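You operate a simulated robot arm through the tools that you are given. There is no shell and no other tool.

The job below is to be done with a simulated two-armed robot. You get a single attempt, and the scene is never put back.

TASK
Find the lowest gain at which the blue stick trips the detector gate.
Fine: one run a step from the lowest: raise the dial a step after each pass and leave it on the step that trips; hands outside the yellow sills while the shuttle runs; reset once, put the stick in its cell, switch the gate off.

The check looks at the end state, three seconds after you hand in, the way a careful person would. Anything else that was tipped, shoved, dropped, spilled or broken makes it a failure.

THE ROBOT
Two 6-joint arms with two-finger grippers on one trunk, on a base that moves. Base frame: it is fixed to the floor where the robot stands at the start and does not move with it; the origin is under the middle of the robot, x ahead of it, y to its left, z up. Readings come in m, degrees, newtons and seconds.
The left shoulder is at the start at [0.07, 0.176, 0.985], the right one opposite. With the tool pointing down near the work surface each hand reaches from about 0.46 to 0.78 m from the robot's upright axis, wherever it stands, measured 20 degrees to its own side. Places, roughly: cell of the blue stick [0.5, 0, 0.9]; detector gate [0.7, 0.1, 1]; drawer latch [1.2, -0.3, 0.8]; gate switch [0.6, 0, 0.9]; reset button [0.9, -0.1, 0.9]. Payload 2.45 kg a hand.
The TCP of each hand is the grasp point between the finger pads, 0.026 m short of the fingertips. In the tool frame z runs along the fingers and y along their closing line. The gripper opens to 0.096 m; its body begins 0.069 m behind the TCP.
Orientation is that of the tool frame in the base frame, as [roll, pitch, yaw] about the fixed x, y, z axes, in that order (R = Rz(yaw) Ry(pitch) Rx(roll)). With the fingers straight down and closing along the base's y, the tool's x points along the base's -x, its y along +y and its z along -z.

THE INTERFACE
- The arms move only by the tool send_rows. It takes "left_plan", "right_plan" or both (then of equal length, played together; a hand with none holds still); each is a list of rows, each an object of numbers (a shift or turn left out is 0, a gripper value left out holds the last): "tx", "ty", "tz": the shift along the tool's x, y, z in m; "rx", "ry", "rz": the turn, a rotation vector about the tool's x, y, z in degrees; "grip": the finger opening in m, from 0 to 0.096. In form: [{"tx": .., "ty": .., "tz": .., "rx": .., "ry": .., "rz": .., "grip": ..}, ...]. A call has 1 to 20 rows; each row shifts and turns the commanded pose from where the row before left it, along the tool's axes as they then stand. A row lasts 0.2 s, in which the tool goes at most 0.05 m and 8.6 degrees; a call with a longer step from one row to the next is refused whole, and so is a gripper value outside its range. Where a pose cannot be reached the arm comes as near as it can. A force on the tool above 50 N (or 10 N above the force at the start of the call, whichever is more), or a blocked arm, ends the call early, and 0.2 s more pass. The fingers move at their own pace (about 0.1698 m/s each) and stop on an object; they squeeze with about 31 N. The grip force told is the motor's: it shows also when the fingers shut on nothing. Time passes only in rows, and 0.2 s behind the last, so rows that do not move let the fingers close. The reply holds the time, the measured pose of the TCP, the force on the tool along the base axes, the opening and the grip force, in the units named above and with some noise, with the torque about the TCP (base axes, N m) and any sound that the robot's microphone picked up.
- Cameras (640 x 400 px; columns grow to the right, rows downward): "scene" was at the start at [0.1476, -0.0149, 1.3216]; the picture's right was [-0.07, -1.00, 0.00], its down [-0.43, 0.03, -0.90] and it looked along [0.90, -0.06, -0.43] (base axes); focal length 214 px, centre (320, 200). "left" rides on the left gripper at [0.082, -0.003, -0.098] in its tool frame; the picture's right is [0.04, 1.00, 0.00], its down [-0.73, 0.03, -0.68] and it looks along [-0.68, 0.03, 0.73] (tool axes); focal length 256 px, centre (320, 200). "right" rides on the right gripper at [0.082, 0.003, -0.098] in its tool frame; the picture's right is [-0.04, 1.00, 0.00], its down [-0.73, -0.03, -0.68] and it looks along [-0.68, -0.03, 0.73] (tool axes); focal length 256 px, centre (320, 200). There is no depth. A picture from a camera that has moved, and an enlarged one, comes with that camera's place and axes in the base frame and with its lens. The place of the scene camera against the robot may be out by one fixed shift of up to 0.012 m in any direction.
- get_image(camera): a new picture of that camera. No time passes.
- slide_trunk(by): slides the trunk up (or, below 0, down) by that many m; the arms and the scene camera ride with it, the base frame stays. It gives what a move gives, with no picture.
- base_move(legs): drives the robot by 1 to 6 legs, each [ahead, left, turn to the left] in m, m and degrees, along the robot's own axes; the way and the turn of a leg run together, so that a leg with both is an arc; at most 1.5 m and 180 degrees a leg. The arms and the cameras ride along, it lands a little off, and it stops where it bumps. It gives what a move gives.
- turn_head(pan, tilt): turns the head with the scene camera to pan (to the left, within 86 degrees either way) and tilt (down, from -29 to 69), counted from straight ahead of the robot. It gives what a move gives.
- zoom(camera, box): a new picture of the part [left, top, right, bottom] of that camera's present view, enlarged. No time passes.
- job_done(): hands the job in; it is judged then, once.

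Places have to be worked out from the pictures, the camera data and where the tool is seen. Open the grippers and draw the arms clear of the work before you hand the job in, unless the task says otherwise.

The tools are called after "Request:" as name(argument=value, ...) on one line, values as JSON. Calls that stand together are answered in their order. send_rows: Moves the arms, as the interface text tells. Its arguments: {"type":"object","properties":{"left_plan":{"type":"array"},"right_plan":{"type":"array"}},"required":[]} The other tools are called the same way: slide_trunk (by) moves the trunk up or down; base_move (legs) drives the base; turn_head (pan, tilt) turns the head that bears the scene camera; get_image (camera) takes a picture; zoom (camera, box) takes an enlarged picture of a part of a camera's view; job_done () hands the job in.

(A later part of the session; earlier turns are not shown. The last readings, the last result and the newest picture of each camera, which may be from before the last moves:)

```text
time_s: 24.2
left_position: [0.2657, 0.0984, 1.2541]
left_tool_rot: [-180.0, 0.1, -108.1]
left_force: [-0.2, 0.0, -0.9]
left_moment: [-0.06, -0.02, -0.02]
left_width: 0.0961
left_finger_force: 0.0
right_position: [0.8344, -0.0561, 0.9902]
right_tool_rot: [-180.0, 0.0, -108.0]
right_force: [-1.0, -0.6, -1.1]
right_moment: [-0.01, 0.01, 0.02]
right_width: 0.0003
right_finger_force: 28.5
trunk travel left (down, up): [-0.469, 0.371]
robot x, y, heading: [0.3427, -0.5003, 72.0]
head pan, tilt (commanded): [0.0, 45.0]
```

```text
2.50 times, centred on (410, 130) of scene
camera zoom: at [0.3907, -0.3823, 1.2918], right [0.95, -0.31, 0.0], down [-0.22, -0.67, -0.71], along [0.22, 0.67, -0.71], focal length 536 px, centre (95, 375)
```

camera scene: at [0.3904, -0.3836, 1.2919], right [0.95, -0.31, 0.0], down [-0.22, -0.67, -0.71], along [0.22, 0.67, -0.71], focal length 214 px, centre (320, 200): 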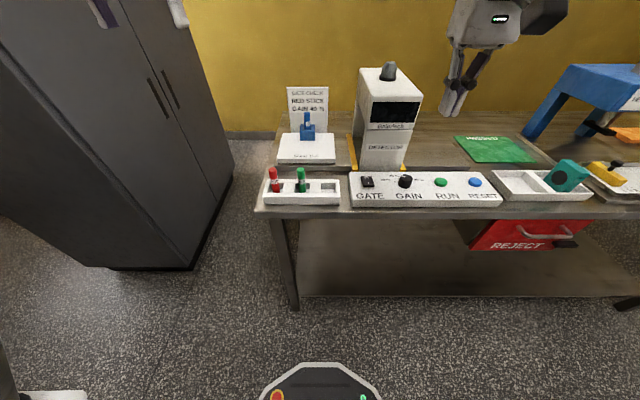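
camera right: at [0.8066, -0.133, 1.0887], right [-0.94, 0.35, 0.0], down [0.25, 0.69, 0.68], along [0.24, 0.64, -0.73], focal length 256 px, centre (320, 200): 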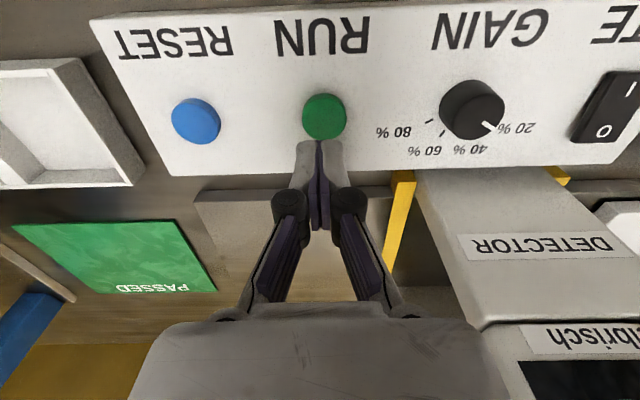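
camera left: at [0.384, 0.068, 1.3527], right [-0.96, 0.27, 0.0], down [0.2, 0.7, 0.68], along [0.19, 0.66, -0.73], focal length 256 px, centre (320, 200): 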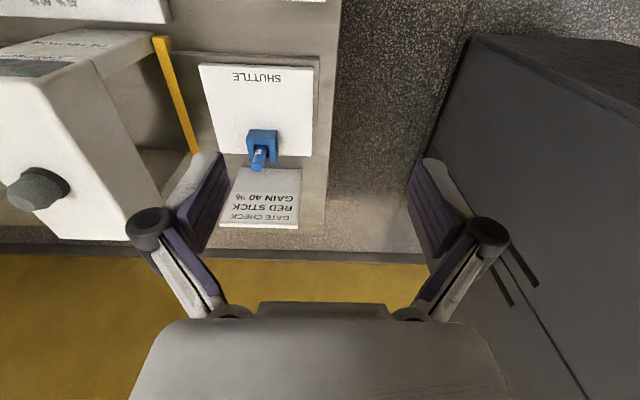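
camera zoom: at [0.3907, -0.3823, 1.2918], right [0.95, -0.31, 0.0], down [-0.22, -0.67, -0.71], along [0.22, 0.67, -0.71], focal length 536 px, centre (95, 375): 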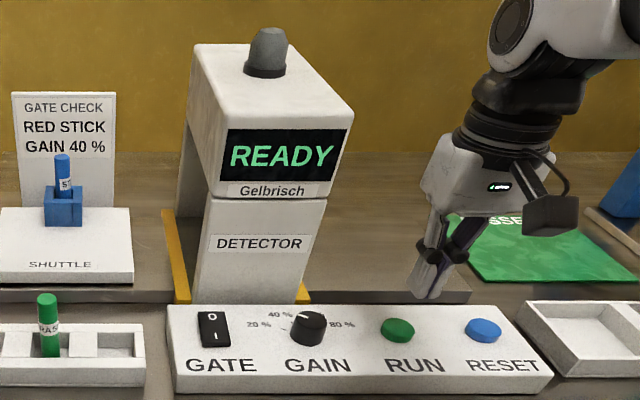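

The screen reads READY, the dial is at 20 % and RUN is within 3 mm of the tool axis. I'll press RUN once and pull the hand straight up and back toward the aisle in the same call.

Request:
send_rows(right_plan=[{"ty": 0.003, "tz": 0.035}, {"tz": 0.012}, {"tz": 0.006}, {"tz": 0.004}, {"tz": -0.03}, {"tz": -0.04, "tx": 0.02}, {"tz": -0.03, "tx": 0.04}])

Request:
get_image(camera="scene")

```text
time_s: 25.8
left_position: [0.2651, 0.0964, 1.2567]
left_tool_rot: [180.0, 0.3, -108.0]
left_force: [0.1, 0.3, 0.7]
left_moment: [0.07, -0.04, 0.01]
left_width: 0.096
left_finger_force: 0.1
right_position: [0.8124, -0.1156, 1.0363]
right_tool_rot: [179.9, 0.1, -107.8]
right_force: [-1.3, 0.2, 0.0]
right_moment: [0.06, -0.06, -0.02]
right_width: 0.0
right_finger_force: 28.8
trunk travel left (down, up): [-0.469, 0.371]
robot x, y, heading: [0.346, -0.4995, 72.1]
head pan, tilt (commanded): [0.0, 45.0]
heard: click
```

```text
taken
camera scene: at [0.3901, -0.386, 1.2921], right [0.95, -0.31, 0.0], down [-0.22, -0.67, -0.71], along [0.22, 0.67, -0.71], focal length 214 px, centre (320, 200)
```

scene: 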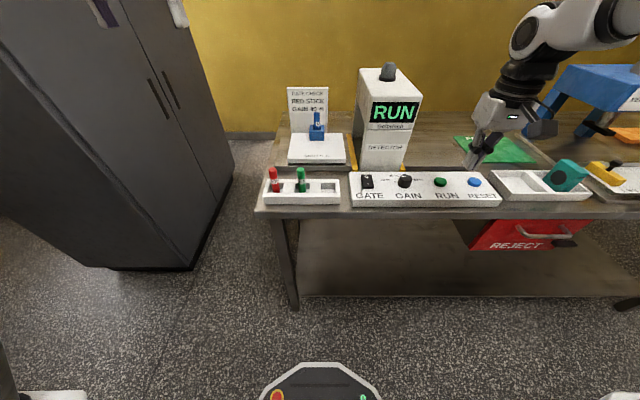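

I heard the click, the screen shows RUN and the shuttle is moving. Both hands are well outside the sills, so I'll wait and watch.

Request:
send_rows(right_plan=[{"tz": 0.0}, {"tz": 0.0}, {"tz": 0.0}, {"tz": 0.0}])

Request:
get_image(camera="scene")

```text
time_s: 26.8
left_position: [0.2663, 0.0978, 1.2549]
left_tool_rot: [-179.9, 0.2, -108.1]
left_force: [0.5, 0.1, -0.3]
left_moment: [0.0, -0.01, 0.01]
left_width: 0.0959
left_finger_force: 0.1
right_position: [0.8137, -0.1137, 1.0346]
right_tool_rot: [-180.0, 0.1, -108.0]
right_force: [0.4, -0.2, -0.2]
right_moment: [0.0, 0.0, 0.01]
right_width: 0.0003
right_finger_force: 28.7
trunk travel left (down, up): [-0.469, 0.371]
robot x, y, heading: [0.3422, -0.4964, 71.6]
head pan, tilt (commanded): [0.0, 45.0]
```

```text
taken
camera scene: at [0.3907, -0.3838, 1.2919], right [0.95, -0.31, 0.0], down [-0.22, -0.67, -0.71], along [0.22, 0.67, -0.71], focal length 214 px, centre (320, 200)
```

scene: 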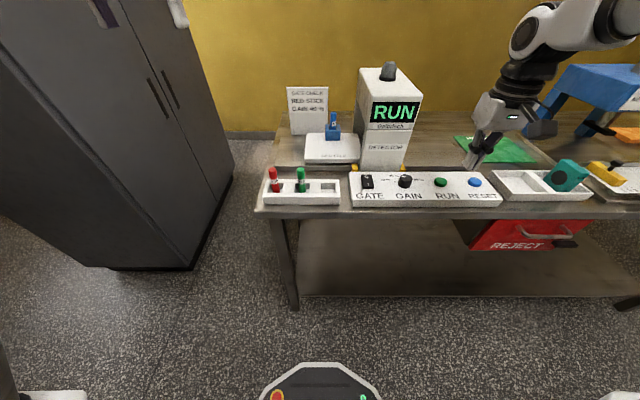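

The shuttle is creeping toward the gate, so I'll keep waiting.

Request:
send_rows(right_plan=[{"tz": 0.0}, {"tz": 0.0}, {"tz": 0.0}, {"tz": 0.0}, {"tz": 0.0}, {"tz": 0.0}, {"tz": 0.0}, {"tz": 0.0}, {"tz": 0.0}, {"tz": 0.0}])

Request:
get_image(camera="scene")

Request:
send_rows(right_plan=[{"tz": 0.0}, {"tz": 0.0}, {"tz": 0.0}, {"tz": 0.0}, {"tz": 0.0}, {"tz": 0.0}, {"tz": 0.0}, {"tz": 0.0}])

Request:
get_image(camera="scene")

```text
time_s: 29.0
left_position: [0.2657, 0.099, 1.255]
left_tool_rot: [-180.0, 0.2, -108.1]
left_force: [-0.5, -0.3, -0.4]
left_moment: [-0.04, 0.02, 0.01]
left_width: 0.0962
left_finger_force: 0.2
right_position: [0.8128, -0.1136, 1.0342]
right_tool_rot: [-180.0, 0.0, -108.0]
right_force: [-0.4, 0.2, -0.2]
right_moment: [0.0, 0.04, 0.03]
right_width: 0.0001
right_finger_force: 28.5
trunk travel left (down, up): [-0.469, 0.371]
robot x, y, heading: [0.3439, -0.5004, 71.8]
head pan, tilt (commanded): [0.0, 45.0]
```

```text
taken
camera scene: at [0.3907, -0.3835, 1.2919], right [0.95, -0.31, 0.0], down [-0.22, -0.67, -0.71], along [0.22, 0.67, -0.71], focal length 214 px, centre (320, 200)
```

scene: 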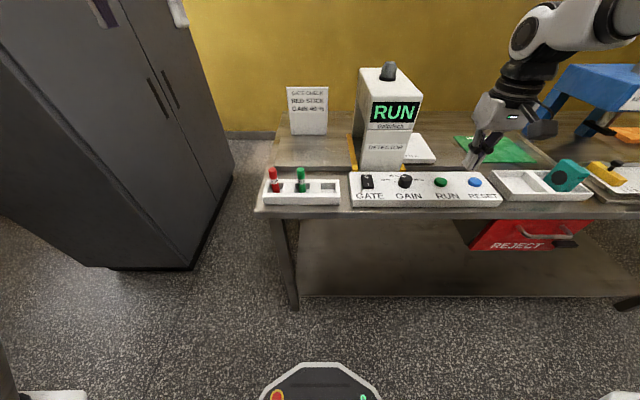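

```text
time_s: 30.8
left_position: [0.2647, 0.0987, 1.2543]
left_tool_rot: [-180.0, 0.2, -108.2]
left_force: [0.4, 0.3, 0.0]
left_moment: [0.01, -0.04, -0.01]
left_width: 0.0959
left_finger_force: 0.1
right_position: [0.8124, -0.1122, 1.0338]
right_tool_rot: [-180.0, 0.1, -108.0]
right_force: [-0.6, 0.0, 0.4]
right_moment: [-0.02, -0.02, -0.02]
right_width: 0.0
right_finger_force: 28.1
trunk travel left (down, up): [-0.469, 0.371]
robot x, y, heading: [0.3458, -0.5029, 71.8]
head pan, tilt (commanded): [0.0, 45.0]
```

```text
taken
camera scene: at [0.3907, -0.3836, 1.2919], right [0.95, -0.31, 0.0], down [-0.22, -0.67, -0.71], along [0.22, 0.67, -0.71], focal length 214 px, centre (320, 200)
```

scene: 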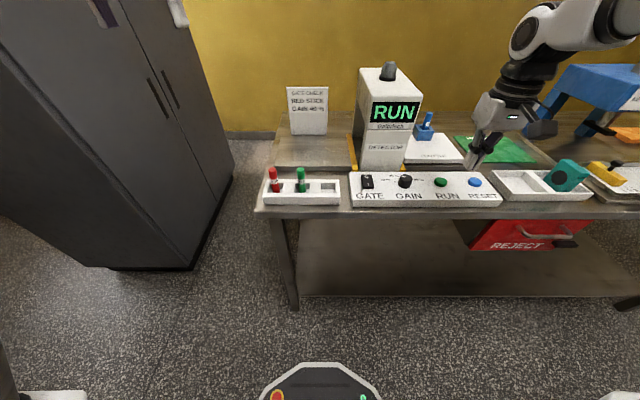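

The shuttle has come out of the gate with no trip so far. I'll wait for the run to finish.

Request:
send_rows(right_plan=[{"tz": 0.0}, {"tz": 0.0}, {"tz": 0.0}, {"tz": 0.0}, {"tz": 0.0}, {"tz": 0.0}, {"tz": 0.0}, {"tz": 0.0}])

Request:
get_image(camera="scene")

Request:
send_rows(right_plan=[{"tz": 0.0}, {"tz": 0.0}, {"tz": 0.0}, {"tz": 0.0}, {"tz": 0.0}, {"tz": 0.0}, {"tz": 0.0}, {"tz": 0.0}, {"tz": 0.0}, {"tz": 0.0}])

Request:
get_image(camera="scene")

```text
time_s: 32.6
left_position: [0.2649, 0.0983, 1.2546]
left_tool_rot: [179.9, 0.2, -108.1]
left_force: [0.4, 0.1, -0.5]
left_moment: [0.01, 0.01, 0.02]
left_width: 0.0961
left_finger_force: 0.1
right_position: [0.8129, -0.113, 1.033]
right_tool_rot: [180.0, 0.1, -108.0]
right_force: [0.7, -0.6, 0.1]
right_moment: [0.0, -0.01, 0.0]
right_width: 0.0002
right_finger_force: 28.4
trunk travel left (down, up): [-0.469, 0.371]
robot x, y, heading: [0.3436, -0.4986, 71.9]
head pan, tilt (commanded): [0.0, 45.0]
```

```text
taken
camera scene: at [0.3907, -0.3836, 1.2919], right [0.95, -0.31, 0.0], down [-0.22, -0.67, -0.71], along [0.22, 0.67, -0.71], focal length 214 px, centre (320, 200)
```

scene: 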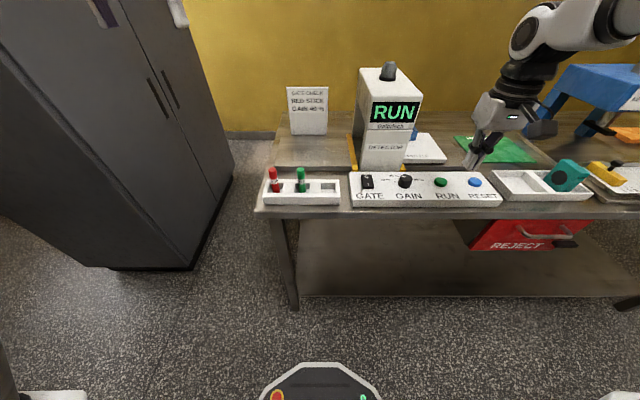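

```text
time_s: 34.8
left_position: [0.2661, 0.0988, 1.2543]
left_tool_rot: [-179.9, 0.3, -108.2]
left_force: [0.2, -0.1, 0.4]
left_moment: [-0.04, 0.02, -0.04]
left_width: 0.0959
left_finger_force: 0.2
right_position: [0.8126, -0.1128, 1.0352]
right_tool_rot: [-180.0, 0.1, -107.9]
right_force: [0.2, -0.6, 0.2]
right_moment: [0.0, 0.01, 0.0]
right_width: 0.0
right_finger_force: 28.4
trunk travel left (down, up): [-0.469, 0.371]
robot x, y, heading: [0.3434, -0.494, 71.9]
head pan, tilt (commanded): [0.0, 45.0]
```

```text
taken
camera scene: at [0.3907, -0.3836, 1.2919], right [0.95, -0.31, 0.0], down [-0.22, -0.67, -0.71], along [0.22, 0.67, -0.71], focal length 214 px, centre (320, 200)
```

scene: 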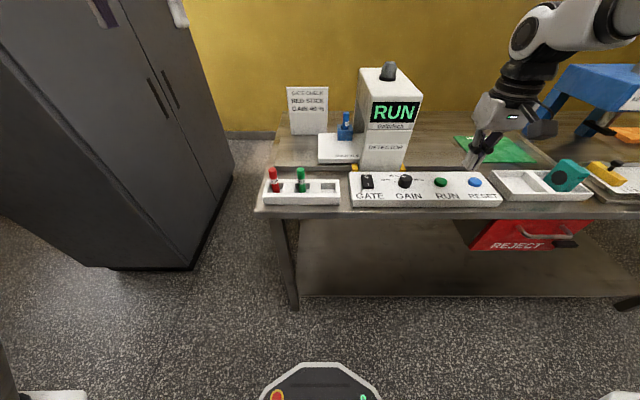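

The shuttle is coming back toward its start. I'll wait for it to arrive and then read the display.

Request:
send_rows(right_plan=[{"tz": 0.0}, {"tz": 0.0}, {"tz": 0.0}, {"tz": 0.0}, {"tz": 0.0}, {"tz": 0.0}, {"tz": 0.0}, {"tz": 0.0}, {"tz": 0.0}, {"tz": 0.0}])

Request:
get_image(camera="scene")

Request:
zoom(camera="scene", box=[350, 55, 430, 215])

```text
time_s: 37.0
left_position: [0.2659, 0.0994, 1.2546]
left_tool_rot: [-180.0, 0.2, -108.1]
left_force: [-0.5, -0.4, -0.1]
left_moment: [-0.04, 0.0, 0.02]
left_width: 0.0959
left_finger_force: 0.0
right_position: [0.8119, -0.1121, 1.0341]
right_tool_rot: [-180.0, 0.2, -108.0]
right_force: [0.0, 0.1, -0.2]
right_moment: [0.02, -0.02, -0.02]
right_width: 0.0
right_finger_force: 28.6
trunk travel left (down, up): [-0.469, 0.371]
robot x, y, heading: [0.345, -0.503, 71.9]
head pan, tilt (commanded): [0.0, 45.0]
```

```text
taken
camera scene: at [0.3907, -0.3836, 1.2919], right [0.95, -0.31, 0.0], down [-0.22, -0.67, -0.71], along [0.22, 0.67, -0.71], focal length 214 px, centre (320, 200)
```

scene: 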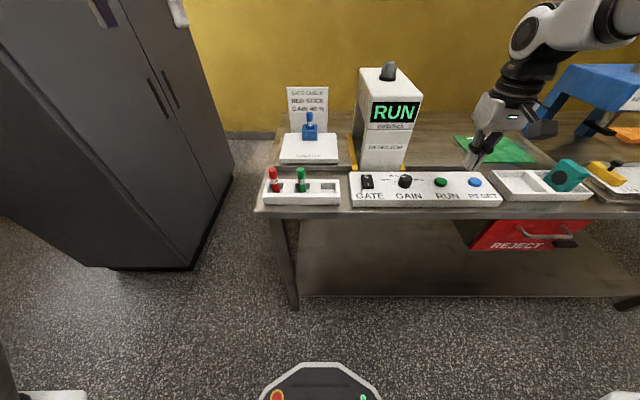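

```text
2.50 times, centred on (390, 135) of scene
camera zoom: at [0.3907, -0.3836, 1.2919], right [0.95, -0.31, 0.0], down [-0.22, -0.67, -0.71], along [0.22, 0.67, -0.71], focal length 536 px, centre (145, 362)
```

zoom: 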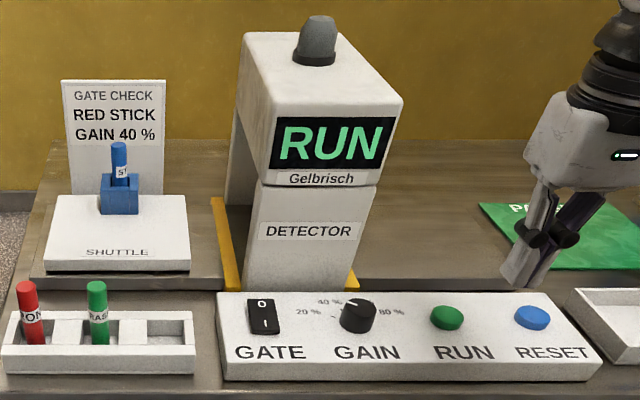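

The shuttle is almost home and the display still shows RUN. I'll wait a little longer for the result.

Request:
send_rows(right_plan=[{"tz": 0.0}, {"tz": 0.0}, {"tz": 0.0}, {"tz": 0.0}, {"tz": 0.0}, {"tz": 0.0}])

Request:
zoom(camera="scene", box=[270, 55, 430, 215])

```text
time_s: 38.4
left_position: [0.2654, 0.099, 1.2546]
left_tool_rot: [180.0, 0.2, -108.1]
left_force: [-0.7, 0.0, 0.2]
left_moment: [0.0, 0.02, -0.05]
left_width: 0.0959
left_finger_force: 0.1
right_position: [0.8127, -0.1129, 1.0337]
right_tool_rot: [-179.9, 0.1, -108.0]
right_force: [0.4, 0.3, -0.5]
right_moment: [0.0, -0.01, 0.0]
right_width: 0.0002
right_finger_force: 28.5
trunk travel left (down, up): [-0.469, 0.371]
robot x, y, heading: [0.3437, -0.5024, 71.9]
head pan, tilt (commanded): [0.0, 45.0]
```

```text
2.50 times, centred on (350, 135) of scene
camera zoom: at [0.3907, -0.3836, 1.2919], right [0.95, -0.31, 0.0], down [-0.22, -0.67, -0.71], along [0.22, 0.67, -0.71], focal length 536 px, centre (245, 362)
```

zoom: 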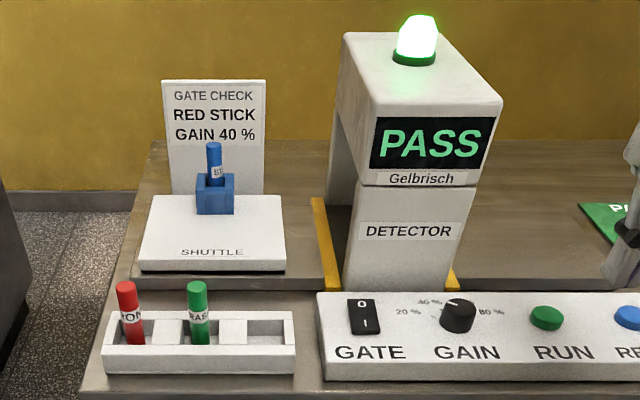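

The first run at 20 % gave PASS, with a green lamp and the shuttle home. Next is 40 %: I'll open the right hand, move it over the knob at about (0.735, -0.029), and turn the tool -20° first so the turn stays symmetric and clear of the gate face.

Request:
send_rows(right_plan=[{"grip": 0.07, "tx": -0.0186, "ty": 0.0333}, {"tx": -0.0186, "ty": 0.0333}, {"tx": -0.0185, "ty": 0.0332}, {"tz": 0.02}])

Request:
get_image(camera="right")

Request:
zoom(camera="right", box=[240, 90, 400, 190])

Request:
zoom(camera="scene", box=[340, 120, 460, 210])

```text
time_s: 39.4
left_position: [0.2667, 0.0984, 1.2544]
left_tool_rot: [179.9, 0.2, -108.1]
left_force: [-0.6, -0.1, -0.4]
left_moment: [-0.01, 0.03, -0.01]
left_width: 0.0958
left_finger_force: 0.2
right_position: [0.7349, -0.0291, 1.0146]
right_tool_rot: [-180.0, 0.1, -108.1]
right_force: [0.2, 0.6, -0.5]
right_moment: [0.03, 0.04, -0.01]
right_width: 0.0698
right_finger_force: 0.1
trunk travel left (down, up): [-0.469, 0.371]
robot x, y, heading: [0.3452, -0.4985, 71.9]
head pan, tilt (commanded): [0.0, 45.0]
```

```text
taken
camera right: at [0.7072, -0.106, 1.1117], right [-0.94, 0.35, 0.0], down [0.25, 0.69, 0.68], along [0.23, 0.64, -0.73], focal length 256 px, centre (320, 200)
```

right: 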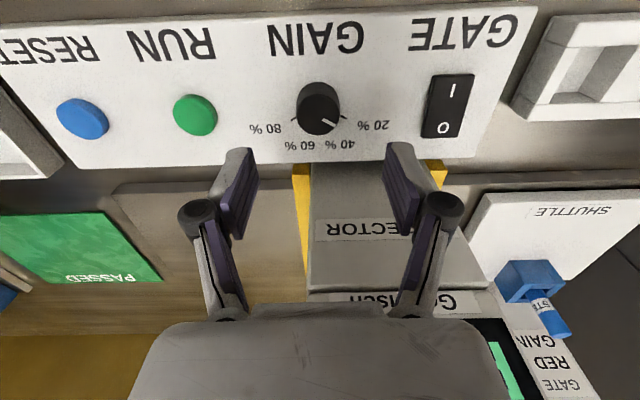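

```text
4.00 times, centred on (320, 140) of right
camera zoom: at [0.7072, -0.106, 1.1117], right [-0.94, 0.35, 0.0], down [0.25, 0.69, 0.68], along [0.23, 0.64, -0.73], focal length 1024 px, centre (320, 440)
```

zoom: 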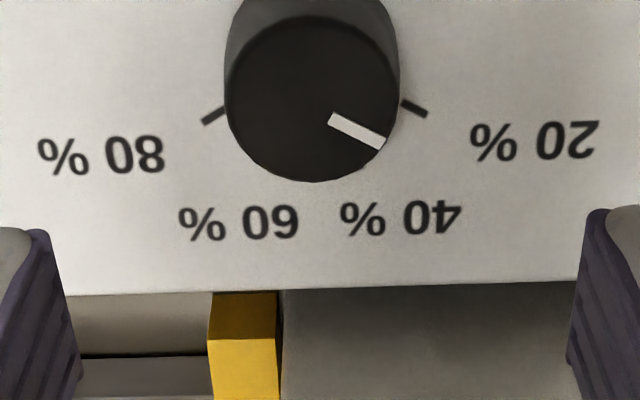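

```text
4.44 times, centred on (400, 165) of scene
camera zoom: at [0.3917, -0.3837, 1.2919], right [0.95, -0.31, 0.0], down [-0.22, -0.67, -0.71], along [0.22, 0.67, -0.71], focal length 953 px, centre (-36, 356)
```

zoom: 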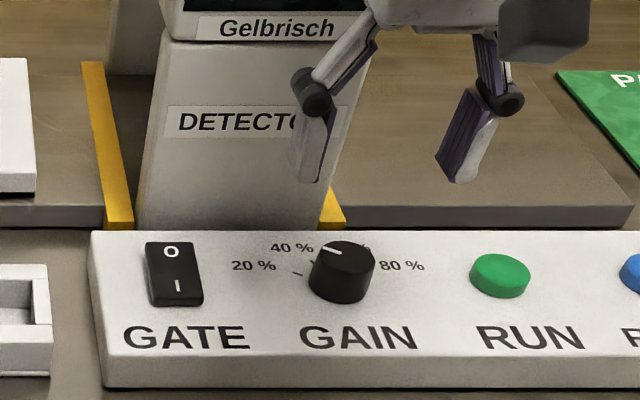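

The knob is centred under the hand to within 2 mm, its top is at z ≈ 0.93 and its diameter is about 32 mm. The marks sit at roughly ±57° and ±19°, so a step is about 38°. I'll turn the tool -19°, descend around the knob and close on it.

Request:
send_rows(right_plan=[{"ty": -0.0016}, {"rz": -6.4}, {"rz": -6.3}, {"rz": -6.3}, {"tz": 0.03}, {"tz": 0.03}, {"tz": 0.0166}, {"grip": 0.02}, {}, {}])

Request:
get_image(camera="right")

Request:
zoom(camera="scene", box=[340, 120, 460, 210])

```text
time_s: 41.6
left_position: [0.2657, 0.0994, 1.255]
left_tool_rot: [-180.0, 0.2, -108.1]
left_force: [-0.5, -0.1, 0.0]
left_moment: [0.02, -0.01, -0.03]
left_width: 0.0959
left_finger_force: 0.3
right_position: [0.7375, -0.0305, 0.9375]
right_tool_rot: [-180.0, 0.2, -89.0]
right_force: [2.8, 2.6, 3.5]
right_moment: [0.76, -0.33, -0.08]
right_width: 0.0334
right_finger_force: 45.1
trunk travel left (down, up): [-0.469, 0.371]
robot x, y, heading: [0.3456, -0.4974, 72.0]
head pan, tilt (commanded): [0.0, 45.0]
```

```text
taken
camera right: at [0.7351, -0.112, 1.0348], right [-1.0, 0.02, 0.0], down [0.02, 0.73, 0.68], along [0.02, 0.68, -0.73], focal length 256 px, centre (320, 200)
```

right: 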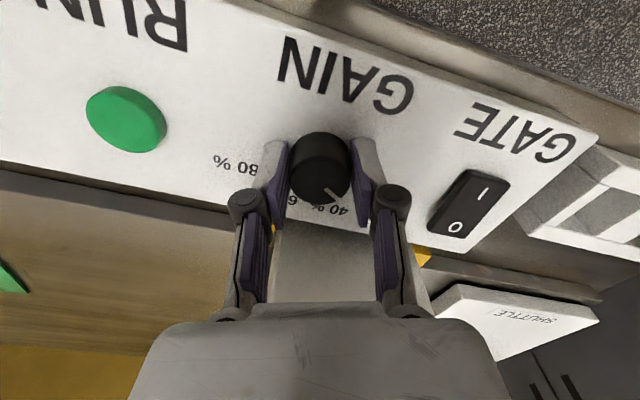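

```text
4.44 times, centred on (400, 165) of scene
camera zoom: at [0.3907, -0.3836, 1.2919], right [0.95, -0.31, 0.0], down [-0.22, -0.67, -0.71], along [0.22, 0.67, -0.71], focal length 953 px, centre (-36, 356)
```

zoom: 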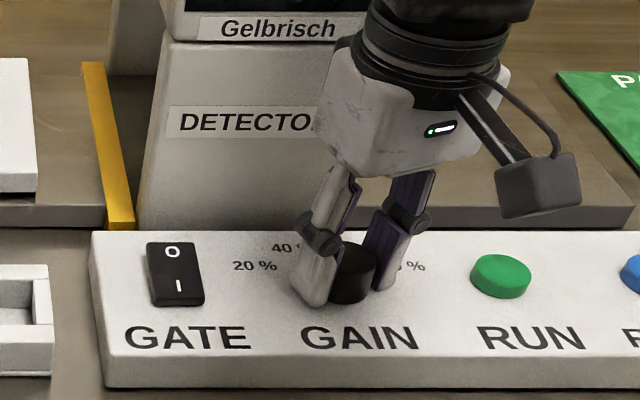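

The knob is held at 33 mm width. I'll turn it clockwise (+rz) by 38° in five rows and look at the pointer.

Request:
send_rows(right_plan=[{"rz": 7.6}, {"rz": 7.6}, {"rz": 7.6}, {"rz": 7.6}, {"rz": 7.6}, {}])

Request:
get_image(camera="right")

Request:
zoom(camera="right", box=[240, 110, 400, 230])

```text
time_s: 43.0
left_position: [0.2655, 0.0992, 1.2541]
left_tool_rot: [180.0, 0.2, -108.1]
left_force: [1.2, 0.1, 0.7]
left_moment: [0.01, 0.03, 0.01]
left_width: 0.096
left_finger_force: 0.1
right_position: [0.7353, -0.0298, 0.937]
right_tool_rot: [-180.0, 0.1, -127.0]
right_force: [-1.8, 4.4, 6.9]
right_moment: [0.16, -0.15, -0.02]
right_width: 0.0332
right_finger_force: 44.8
trunk travel left (down, up): [-0.469, 0.371]
robot x, y, heading: [0.3465, -0.4985, 72.0]
head pan, tilt (commanded): [0.0, 45.0]
```

```text
taken
camera right: at [0.6846, -0.0931, 1.0349], right [-0.77, 0.63, 0.0], down [0.46, 0.57, 0.68], along [0.43, 0.53, -0.73], focal length 256 px, centre (320, 200)
```

right: 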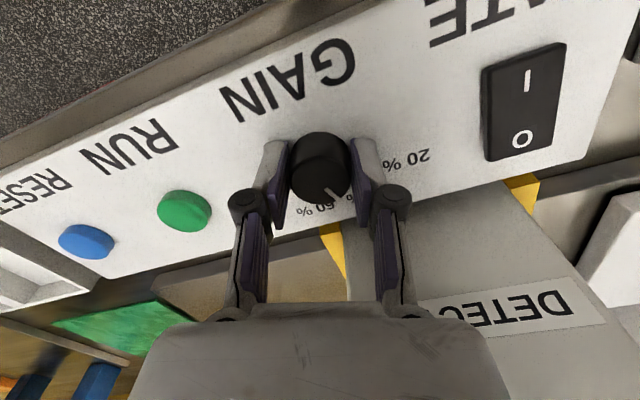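

```text
3.33 times, centred on (320, 170) of right
camera zoom: at [0.6846, -0.0931, 1.0349], right [-0.77, 0.63, 0.0], down [0.46, 0.57, 0.68], along [0.43, 0.53, -0.73], focal length 853 px, centre (320, 300)
```

zoom: 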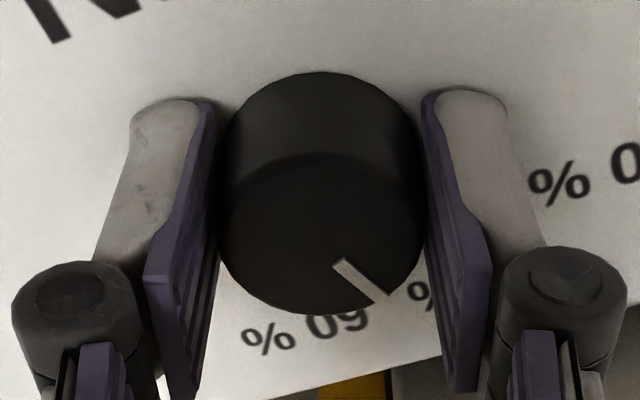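

The knob turned with the hand. I'll release, lift, square the tool again and check the pointer against the 40 % mark.

Request:
send_rows(right_plan=[{"grip": 0.07}, {}, {"tz": -0.03}, {"tz": -0.04}, {"rz": -6.4}, {"rz": -6.3}, {"rz": -6.3}])

Request:
zoom(camera="right", box=[240, 90, 400, 190])

Request:
zoom(camera="scene", box=[340, 50, 460, 210])

```text
time_s: 44.6
left_position: [0.2651, 0.0995, 1.2547]
left_tool_rot: [180.0, 0.2, -108.1]
left_force: [-0.9, -0.5, -0.5]
left_moment: [0.04, -0.02, 0.02]
left_width: 0.0962
left_finger_force: 0.0
right_position: [0.7365, -0.0304, 1.0076]
right_tool_rot: [180.0, 0.1, -108.0]
right_force: [0.0, 0.1, -0.1]
right_moment: [0.04, 0.01, 0.01]
right_width: 0.07
right_finger_force: 0.2
trunk travel left (down, up): [-0.469, 0.371]
robot x, y, heading: [0.3439, -0.4993, 71.8]
head pan, tilt (commanded): [0.0, 45.0]
```

```text
4.00 times, centred on (320, 140) of right
camera zoom: at [0.7088, -0.1063, 1.105], right [-0.94, 0.34, 0.0], down [0.25, 0.69, 0.68], along [0.23, 0.64, -0.73], focal length 1024 px, centre (320, 440)
```

zoom: 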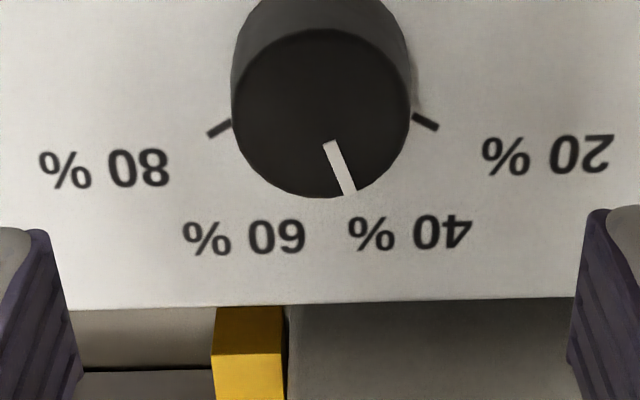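

```text
2.50 times, centred on (400, 130) of scene
camera zoom: at [0.3908, -0.3834, 1.2919], right [0.95, -0.31, 0.0], down [-0.22, -0.67, -0.71], along [0.22, 0.67, -0.71], focal length 536 px, centre (120, 375)
```

zoom: 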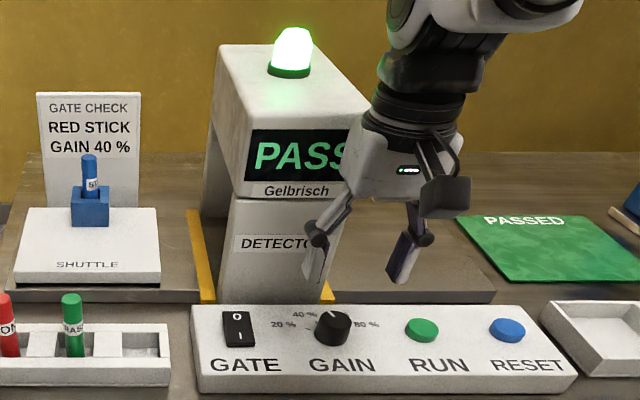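

The pointer now sits about 19° from straight up, which matches the 40 % mark, and the display still shows PASS. I'll close the fingers, go to RUN, press once and pull back to the aisle side.

Request:
send_rows(right_plan=[{"grip": 0.0, "tx": -0.002, "ty": -0.0333}, {"tx": -0.002, "ty": -0.0333}, {"tx": -0.002, "ty": -0.0332}, {"tz": 0.01}])

Request:
zoom(camera="right", box=[200, 50, 500, 238])

```text
time_s: 45.6
left_position: [0.2651, 0.0992, 1.2553]
left_tool_rot: [-179.9, 0.0, -108.1]
left_force: [0.1, 0.5, 0.3]
left_moment: [-0.04, -0.04, -0.01]
left_width: 0.0961
left_finger_force: 0.0
right_position: [0.834, -0.0545, 0.9979]
right_tool_rot: [180.0, 0.1, -108.1]
right_force: [0.1, 0.2, -0.6]
right_moment: [-0.04, 0.01, 0.0]
right_width: 0.0
right_finger_force: 28.6
trunk travel left (down, up): [-0.469, 0.371]
robot x, y, heading: [0.3424, -0.498, 71.9]
head pan, tilt (commanded): [0.0, 45.0]
```

```text
2.13 times, centred on (350, 144) of right
camera zoom: at [0.8058, -0.1312, 1.0955], right [-0.94, 0.35, 0.0], down [0.25, 0.69, 0.68], along [0.24, 0.64, -0.73], focal length 545 px, centre (256, 319)
```

zoom: 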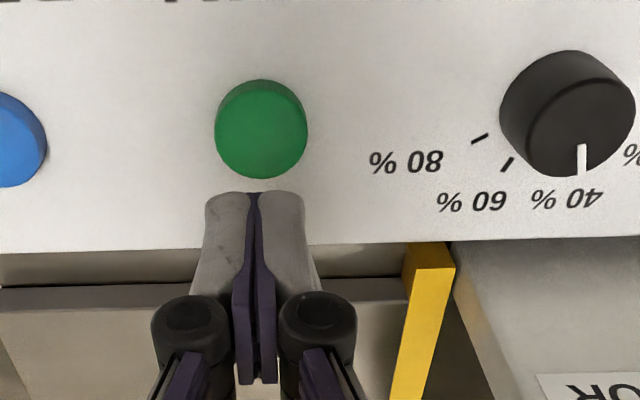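

RUN is centred under the fingertips to within 2 mm and the pointer is beside the 40 % label. I'll press RUN once and retreat.

Request:
send_rows(right_plan=[{"tz": 0.035}, {"tz": 0.018}, {"tz": 0.007}, {"tz": 0.0045}, {"tz": -0.03}, {"tz": -0.04, "tx": 0.02}, {"tz": -0.03, "tx": 0.04}])

Request:
zoom(camera="scene", box=[270, 55, 490, 215])

```text
time_s: 47.2
left_position: [0.2646, 0.0979, 1.2569]
left_tool_rot: [180.0, 0.3, -108.2]
left_force: [-0.3, -0.4, -0.1]
left_moment: [0.05, -0.01, -0.01]
left_width: 0.0962
left_finger_force: 0.1
right_position: [0.8128, -0.1142, 1.0337]
right_tool_rot: [-180.0, 0.1, -108.0]
right_force: [-0.6, -0.1, 0.4]
right_moment: [0.06, -0.02, -0.02]
right_width: 0.0
right_finger_force: 28.2
trunk travel left (down, up): [-0.469, 0.371]
robot x, y, heading: [0.3407, -0.5001, 71.9]
head pan, tilt (commanded): [0.0, 45.0]
heard: click
```

```text
2.50 times, centred on (380, 135) of scene
camera zoom: at [0.39, -0.3859, 1.2921], right [0.95, -0.31, 0.0], down [-0.22, -0.67, -0.71], along [0.22, 0.67, -0.71], focal length 536 px, centre (170, 362)
```

zoom: 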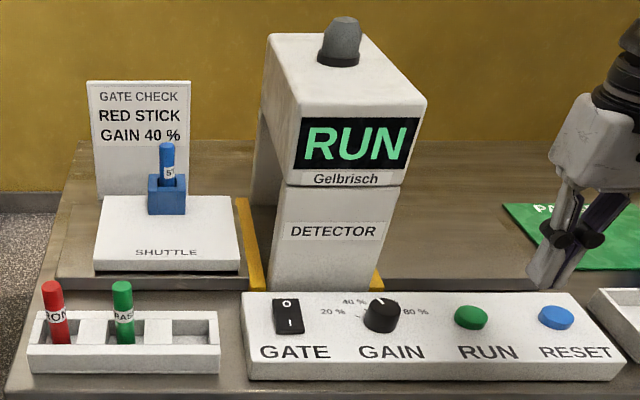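

The second run has started at 40 %. Hands stay clear while I wait through the pass.

Request:
send_rows(right_plan=[{}, {}, {}, {}, {}, {}, {}, {}, {}, {}, {}, {}, {}, {}, {}, {}])

Request:
zoom(camera="scene", box=[270, 55, 490, 215])

Request:
send_rows(right_plan=[{}, {}, {}, {}, {}, {}, {}, {}, {}, {}, {}, {}, {}, {}, {}, {}])

Request:
zoom(camera="scene", box=[270, 55, 490, 215])

```text
time_s: 50.6
left_position: [0.2655, 0.098, 1.2546]
left_tool_rot: [180.0, 0.2, -108.1]
left_force: [0.1, 0.7, -0.5]
left_moment: [0.03, 0.0, 0.04]
left_width: 0.096
left_finger_force: 0.0
right_position: [0.8148, -0.1121, 1.0317]
right_tool_rot: [180.0, 0.1, -108.0]
right_force: [-0.7, -0.3, 0.5]
right_moment: [0.03, -0.03, 0.0]
right_width: 0.0001
right_finger_force: 28.1
trunk travel left (down, up): [-0.469, 0.371]
robot x, y, heading: [0.342, -0.5014, 71.8]
head pan, tilt (commanded): [0.0, 45.0]
```

```text
2.50 times, centred on (380, 135) of scene
camera zoom: at [0.3907, -0.3836, 1.2919], right [0.95, -0.31, 0.0], down [-0.22, -0.67, -0.71], along [0.22, 0.67, -0.71], focal length 536 px, centre (170, 362)
```

zoom: 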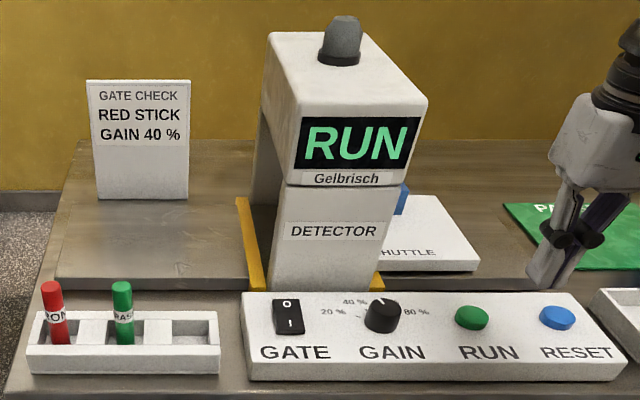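

```text
time_s: 54.0
left_position: [0.2668, 0.0991, 1.2551]
left_tool_rot: [-180.0, 0.2, -108.1]
left_force: [-0.3, 0.1, 0.3]
left_moment: [-0.02, 0.02, -0.01]
left_width: 0.0961
left_finger_force: 0.0
right_position: [0.815, -0.1125, 1.0324]
right_tool_rot: [180.0, 0.2, -108.0]
right_force: [-0.3, -0.1, -0.1]
right_moment: [-0.02, -0.01, -0.01]
right_width: 0.0
right_finger_force: 28.1
trunk travel left (down, up): [-0.469, 0.371]
robot x, y, heading: [0.345, -0.5013, 72.1]
head pan, tilt (commanded): [0.0, 45.0]
```

```text
2.50 times, centred on (380, 135) of scene
camera zoom: at [0.3907, -0.3836, 1.2919], right [0.95, -0.31, 0.0], down [-0.22, -0.67, -0.71], along [0.22, 0.67, -0.71], focal length 536 px, centre (170, 362)
```

zoom: 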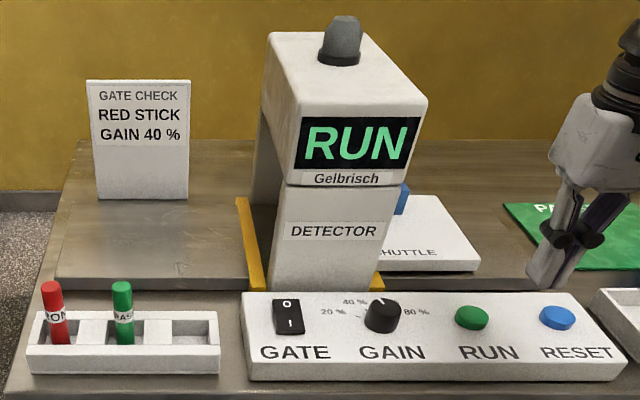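

No trip so far at 40 %, and the shuttle is returning. I'll wait for the end of the run.

Request:
send_rows(right_plan=[{}, {}, {}, {}, {}, {}, {}, {}, {}, {}, {}, {}, {}, {}, {}, {}, {}, {}, {}, {}])

Request:
zoom(camera="scene", box=[270, 55, 490, 215])

Request:
send_rows(right_plan=[{}, {}, {}, {}, {}])

Request:
zoom(camera="scene", box=[270, 55, 490, 215])

```text
time_s: 58.2
left_position: [0.2666, 0.0993, 1.2553]
left_tool_rot: [-180.0, 0.2, -108.1]
left_force: [-0.4, 0.5, -0.2]
left_moment: [0.0, -0.03, -0.03]
left_width: 0.0959
left_finger_force: 0.2
right_position: [0.815, -0.1122, 1.0318]
right_tool_rot: [180.0, 0.1, -107.9]
right_force: [-0.3, 0.3, 0.1]
right_moment: [-0.03, -0.01, -0.01]
right_width: 0.0
right_finger_force: 28.5
trunk travel left (down, up): [-0.469, 0.371]
robot x, y, heading: [0.3445, -0.4995, 71.8]
head pan, tilt (commanded): [0.0, 45.0]
```

```text
2.50 times, centred on (380, 135) of scene
camera zoom: at [0.3907, -0.3836, 1.2919], right [0.95, -0.31, 0.0], down [-0.22, -0.67, -0.71], along [0.22, 0.67, -0.71], focal length 536 px, centre (170, 362)
```

zoom: 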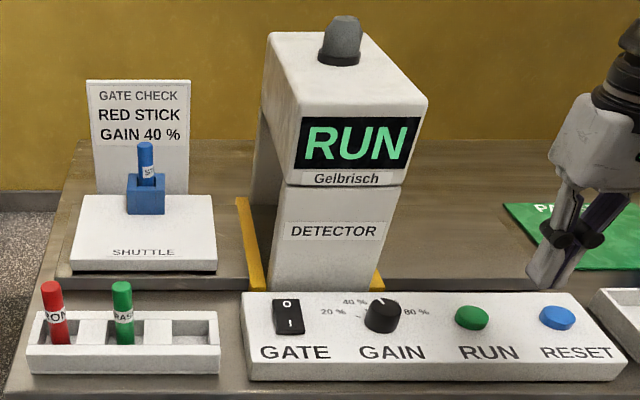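

```text
time_s: 59.4
left_position: [0.2654, 0.0986, 1.2539]
left_tool_rot: [180.0, 0.2, -108.1]
left_force: [-0.3, 0.7, 0.5]
left_moment: [0.01, 0.01, 0.04]
left_width: 0.0962
left_finger_force: 0.1
right_position: [0.8138, -0.112, 1.0314]
right_tool_rot: [180.0, 0.0, -108.0]
right_force: [0.2, -0.2, 1.0]
right_moment: [-0.02, 0.01, 0.01]
right_width: 0.0001
right_finger_force: 28.5
trunk travel left (down, up): [-0.469, 0.371]
robot x, y, heading: [0.3394, -0.5005, 71.9]
head pan, tilt (commanded): [0.0, 45.0]
```

```text
2.50 times, centred on (380, 135) of scene
camera zoom: at [0.3907, -0.3836, 1.2919], right [0.95, -0.31, 0.0], down [-0.22, -0.67, -0.71], along [0.22, 0.67, -0.71], focal length 536 px, centre (170, 362)
```

zoom: 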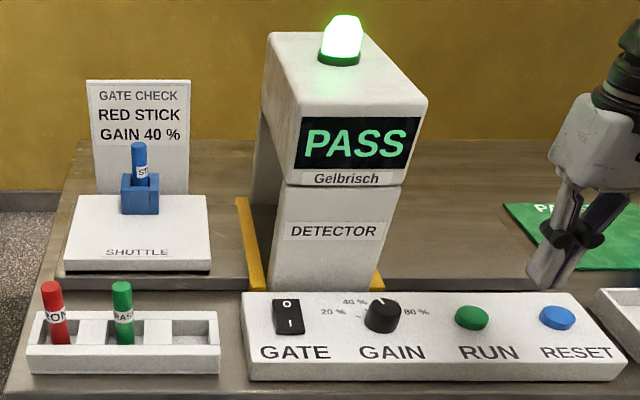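

40 % also gave PASS. I'll return to the knob to raise it one more step, to 60 %.

Request:
send_rows(right_plan=[{"grip": 0.07, "tx": -0.018, "ty": 0.0333}, {"tx": -0.018, "ty": 0.0333}, {"tx": -0.018, "ty": 0.0332}, {"tz": 0.02}])

Request:
zoom(camera="right", box=[240, 90, 400, 190])

```text
time_s: 60.4
left_position: [0.2666, 0.0983, 1.2552]
left_tool_rot: [179.9, 0.2, -108.1]
left_force: [0.3, 0.4, -0.2]
left_moment: [0.0, 0.02, 0.02]
left_width: 0.0959
left_finger_force: 0.0
right_position: [0.7358, -0.03, 1.0123]
right_tool_rot: [179.9, 0.1, -108.0]
right_force: [0.3, -0.3, -0.3]
right_moment: [0.0, 0.01, 0.01]
right_width: 0.07
right_finger_force: 0.1
trunk travel left (down, up): [-0.469, 0.371]
robot x, y, heading: [0.3455, -0.4971, 72.0]
head pan, tilt (commanded): [0.0, 45.0]
```

```text
4.00 times, centred on (320, 140) of right
camera zoom: at [0.7083, -0.1071, 1.1101], right [-0.94, 0.35, 0.0], down [0.25, 0.69, 0.68], along [0.23, 0.64, -0.73], focal length 1024 px, centre (320, 440)
```

zoom: 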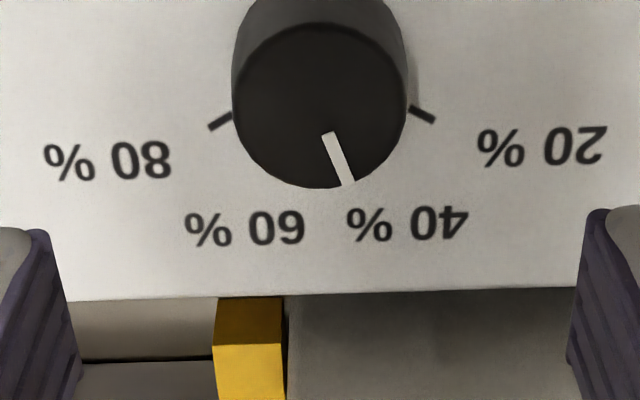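

The pointer is steady at 40 % and the hand is centred on the knob. I'll repeat the same grip and the clockwise 38° turn, then release and square up.

Request:
send_rows(right_plan=[{"rz": -6.4}, {"rz": -6.3}, {"rz": -6.3}, {"tz": 0.03}, {"tz": 0.03}, {"tz": 0.0146}, {"grip": 0.02}, {}, {}])

Request:
send_rows(right_plan=[{"rz": 7.6}, {"rz": 7.6}, {"rz": 7.6}, {"rz": 7.6}, {"rz": 7.6}, {}])

Request:
send_rows(right_plan=[{"grip": 0.07}, {}, {"tz": -0.03}, {"tz": -0.04}, {"rz": -6.4}, {"rz": -6.3}, {"rz": -6.3}])

Request:
zoom(camera="right", box=[240, 90, 400, 190])

Request:
zoom(camera="scene", box=[340, 50, 460, 210])

```text
time_s: 62.4
left_position: [0.2647, 0.0994, 1.2555]
left_tool_rot: [-180.0, 0.2, -108.1]
left_force: [-0.1, -0.3, 0.6]
left_moment: [-0.02, 0.0, 0.03]
left_width: 0.0959
left_finger_force: 0.1
right_position: [0.7369, -0.0296, 0.9382]
right_tool_rot: [-179.9, 0.2, -89.0]
right_force: [-2.7, 1.8, 3.7]
right_moment: [0.74, 0.02, 0.02]
right_width: 0.0329
right_finger_force: 45.5
trunk travel left (down, up): [-0.469, 0.371]
robot x, y, heading: [0.3427, -0.4995, 71.9]
head pan, tilt (commanded): [0.0, 45.0]
```

```text
time_s: 63.8
left_position: [0.2643, 0.0996, 1.2541]
left_tool_rot: [-180.0, 0.2, -108.1]
left_force: [0.0, 0.9, -0.5]
left_moment: [-0.02, -0.01, 0.02]
left_width: 0.096
left_finger_force: 0.1
right_position: [0.7362, -0.029, 0.9382]
right_tool_rot: [179.9, 0.1, -127.0]
right_force: [-1.9, 4.8, 7.2]
right_moment: [-0.02, 0.13, -0.04]
right_width: 0.0332
right_finger_force: 44.9
trunk travel left (down, up): [-0.469, 0.371]
robot x, y, heading: [0.3461, -0.5015, 71.8]
head pan, tilt (commanded): [0.0, 45.0]
```

```text
time_s: 65.4
left_position: [0.2659, 0.0993, 1.2545]
left_tool_rot: [-180.0, 0.1, -108.1]
left_force: [-0.3, 0.2, 0.6]
left_moment: [-0.01, 0.01, 0.02]
left_width: 0.0958
left_finger_force: 0.0
right_position: [0.7365, -0.0297, 1.0086]
right_tool_rot: [180.0, 0.1, -107.9]
right_force: [-1.0, -0.4, 0.7]
right_moment: [-0.01, 0.02, 0.01]
right_width: 0.0701
right_finger_force: 0.1
trunk travel left (down, up): [-0.469, 0.371]
robot x, y, heading: [0.3453, -0.4999, 72.0]
head pan, tilt (commanded): [0.0, 45.0]
```

```text
4.00 times, centred on (320, 140) of right
camera zoom: at [0.7088, -0.1069, 1.106], right [-0.94, 0.34, 0.0], down [0.25, 0.69, 0.68], along [0.23, 0.64, -0.73], focal length 1024 px, centre (320, 440)
```

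zoom: 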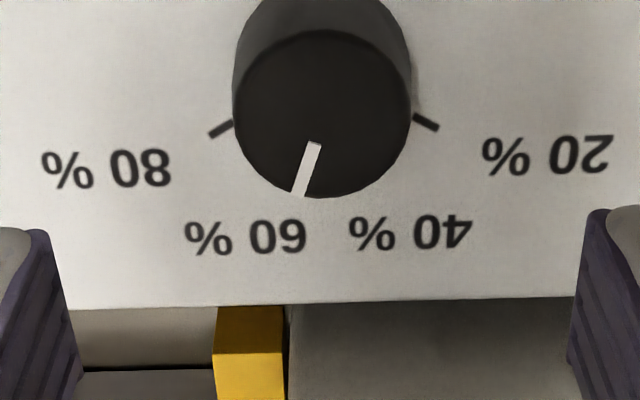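

```text
2.50 times, centred on (400, 130) of scene
camera zoom: at [0.3908, -0.3834, 1.2919], right [0.95, -0.31, 0.0], down [-0.22, -0.67, -0.71], along [0.22, 0.67, -0.71], focal length 536 px, centre (120, 375)
```

zoom: 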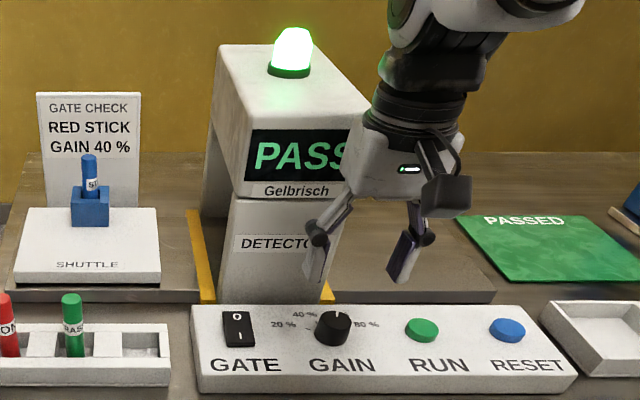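

The pointer now sits mirror-symmetric on the 60 % side, about -19° once the camera's own small tilt is allowed for. I'll go to RUN, press once and retreat.

Request:
send_rows(right_plan=[{"grip": 0.0, "tx": -0.002, "ty": -0.0333}, {"tx": -0.002, "ty": -0.0333}, {"tx": -0.002, "ty": -0.0332}, {"tz": 0.01}])

Request:
zoom(camera="right", box=[200, 50, 500, 238])

```text
time_s: 66.4
left_position: [0.2647, 0.1002, 1.2541]
left_tool_rot: [-180.0, 0.1, -108.1]
left_force: [-0.2, -1.5, -0.6]
left_moment: [0.0, 0.02, 0.0]
left_width: 0.0961
left_finger_force: 0.1
right_position: [0.8345, -0.0554, 0.9986]
right_tool_rot: [180.0, 0.1, -108.0]
right_force: [-0.4, -0.2, -0.2]
right_moment: [0.02, 0.0, -0.02]
right_width: 0.0
right_finger_force: 28.8
trunk travel left (down, up): [-0.469, 0.371]
robot x, y, heading: [0.3443, -0.4969, 71.9]
head pan, tilt (commanded): [0.0, 45.0]
```

```text
2.13 times, centred on (350, 144) of right
camera zoom: at [0.8055, -0.1314, 1.0959], right [-0.94, 0.35, 0.0], down [0.25, 0.69, 0.68], along [0.24, 0.64, -0.73], focal length 545 px, centre (256, 319)
```

zoom: 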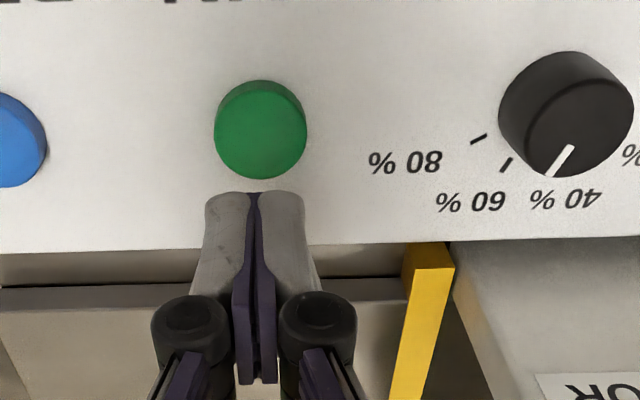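

I'll zoom in to compare the pointer's direction with the 60 % tick before running.

Request:
zoom(camera="right", box=[405, 65, 505, 155])

```text
4.44 times, centred on (455, 110) of right
camera zoom: at [0.8055, -0.1314, 1.0959], right [-0.94, 0.35, 0.0], down [0.25, 0.69, 0.68], along [0.24, 0.64, -0.73], focal length 1138 px, centre (-280, 600)
```

zoom: 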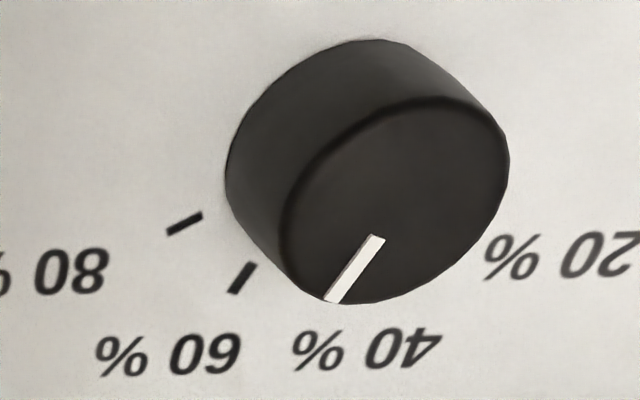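

Projected onto the panel, the pointer is at about -19° and the 60 % tick at about -20°, so the dial is on 60 %. I'll press RUN once and retreat.

Request:
send_rows(right_plan=[{"tz": 0.035}, {"tz": 0.018}, {"tz": 0.007}, {"tz": 0.0052}, {"tz": -0.03}, {"tz": -0.04, "tx": 0.02}, {"tz": -0.03, "tx": 0.04}])

Request:
zoom(camera="scene", box=[270, 55, 490, 215])

Request:
send_rows(right_plan=[{}, {}, {}, {}, {}, {}, {}, {}, {}, {}])

Request:
zoom(camera="scene", box=[270, 55, 490, 215])

```text
time_s: 68.0
left_position: [0.2634, 0.0964, 1.256]
left_tool_rot: [180.0, 0.3, -108.1]
left_force: [0.0, -0.8, 0.9]
left_moment: [0.02, -0.01, 0.01]
left_width: 0.096
left_finger_force: 0.0
right_position: [0.8135, -0.116, 1.0343]
right_tool_rot: [179.9, 0.1, -107.9]
right_force: [-0.1, 0.0, 0.7]
right_moment: [0.03, -0.02, 0.02]
right_width: 0.0
right_finger_force: 27.9
trunk travel left (down, up): [-0.469, 0.371]
robot x, y, heading: [0.3428, -0.5001, 72.1]
head pan, tilt (commanded): [0.0, 45.0]
heard: click
```

```text
2.50 times, centred on (380, 135) of scene
camera zoom: at [0.39, -0.3859, 1.2921], right [0.95, -0.31, 0.0], down [-0.22, -0.67, -0.71], along [0.22, 0.67, -0.71], focal length 536 px, centre (170, 362)
```

zoom: 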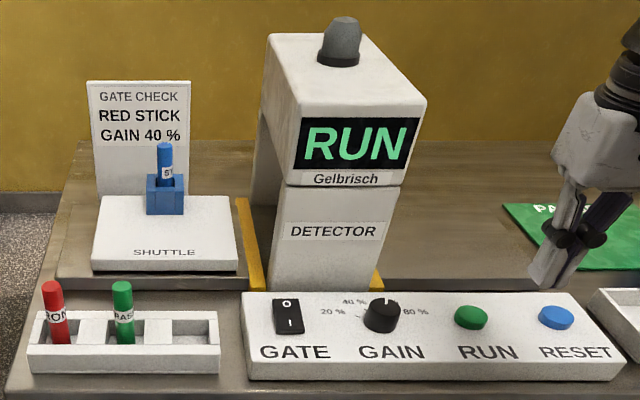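

```text
time_s: 70.2
left_position: [0.2643, 0.0992, 1.2549]
left_tool_rot: [179.9, 0.3, -108.1]
left_force: [0.7, -0.6, 0.6]
left_moment: [-0.03, 0.01, 0.04]
left_width: 0.0964
left_finger_force: 0.0
right_position: [0.8144, -0.1137, 1.0336]
right_tool_rot: [-179.9, 0.1, -108.0]
right_force: [-0.4, -0.9, 0.5]
right_moment: [0.02, -0.03, 0.03]
right_width: 0.0
right_finger_force: 28.9
trunk travel left (down, up): [-0.469, 0.371]
robot x, y, heading: [0.3466, -0.5, 72.0]
head pan, tilt (commanded): [0.0, 45.0]
```

```text
2.50 times, centred on (380, 135) of scene
camera zoom: at [0.3908, -0.3835, 1.2919], right [0.95, -0.31, 0.0], down [-0.22, -0.67, -0.71], along [0.22, 0.67, -0.71], focal length 536 px, centre (170, 362)
```

zoom: 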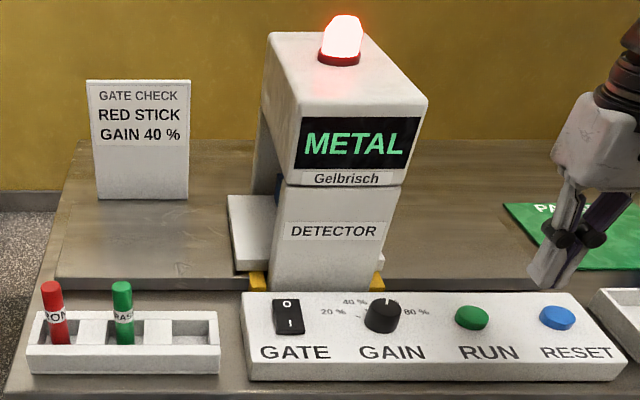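

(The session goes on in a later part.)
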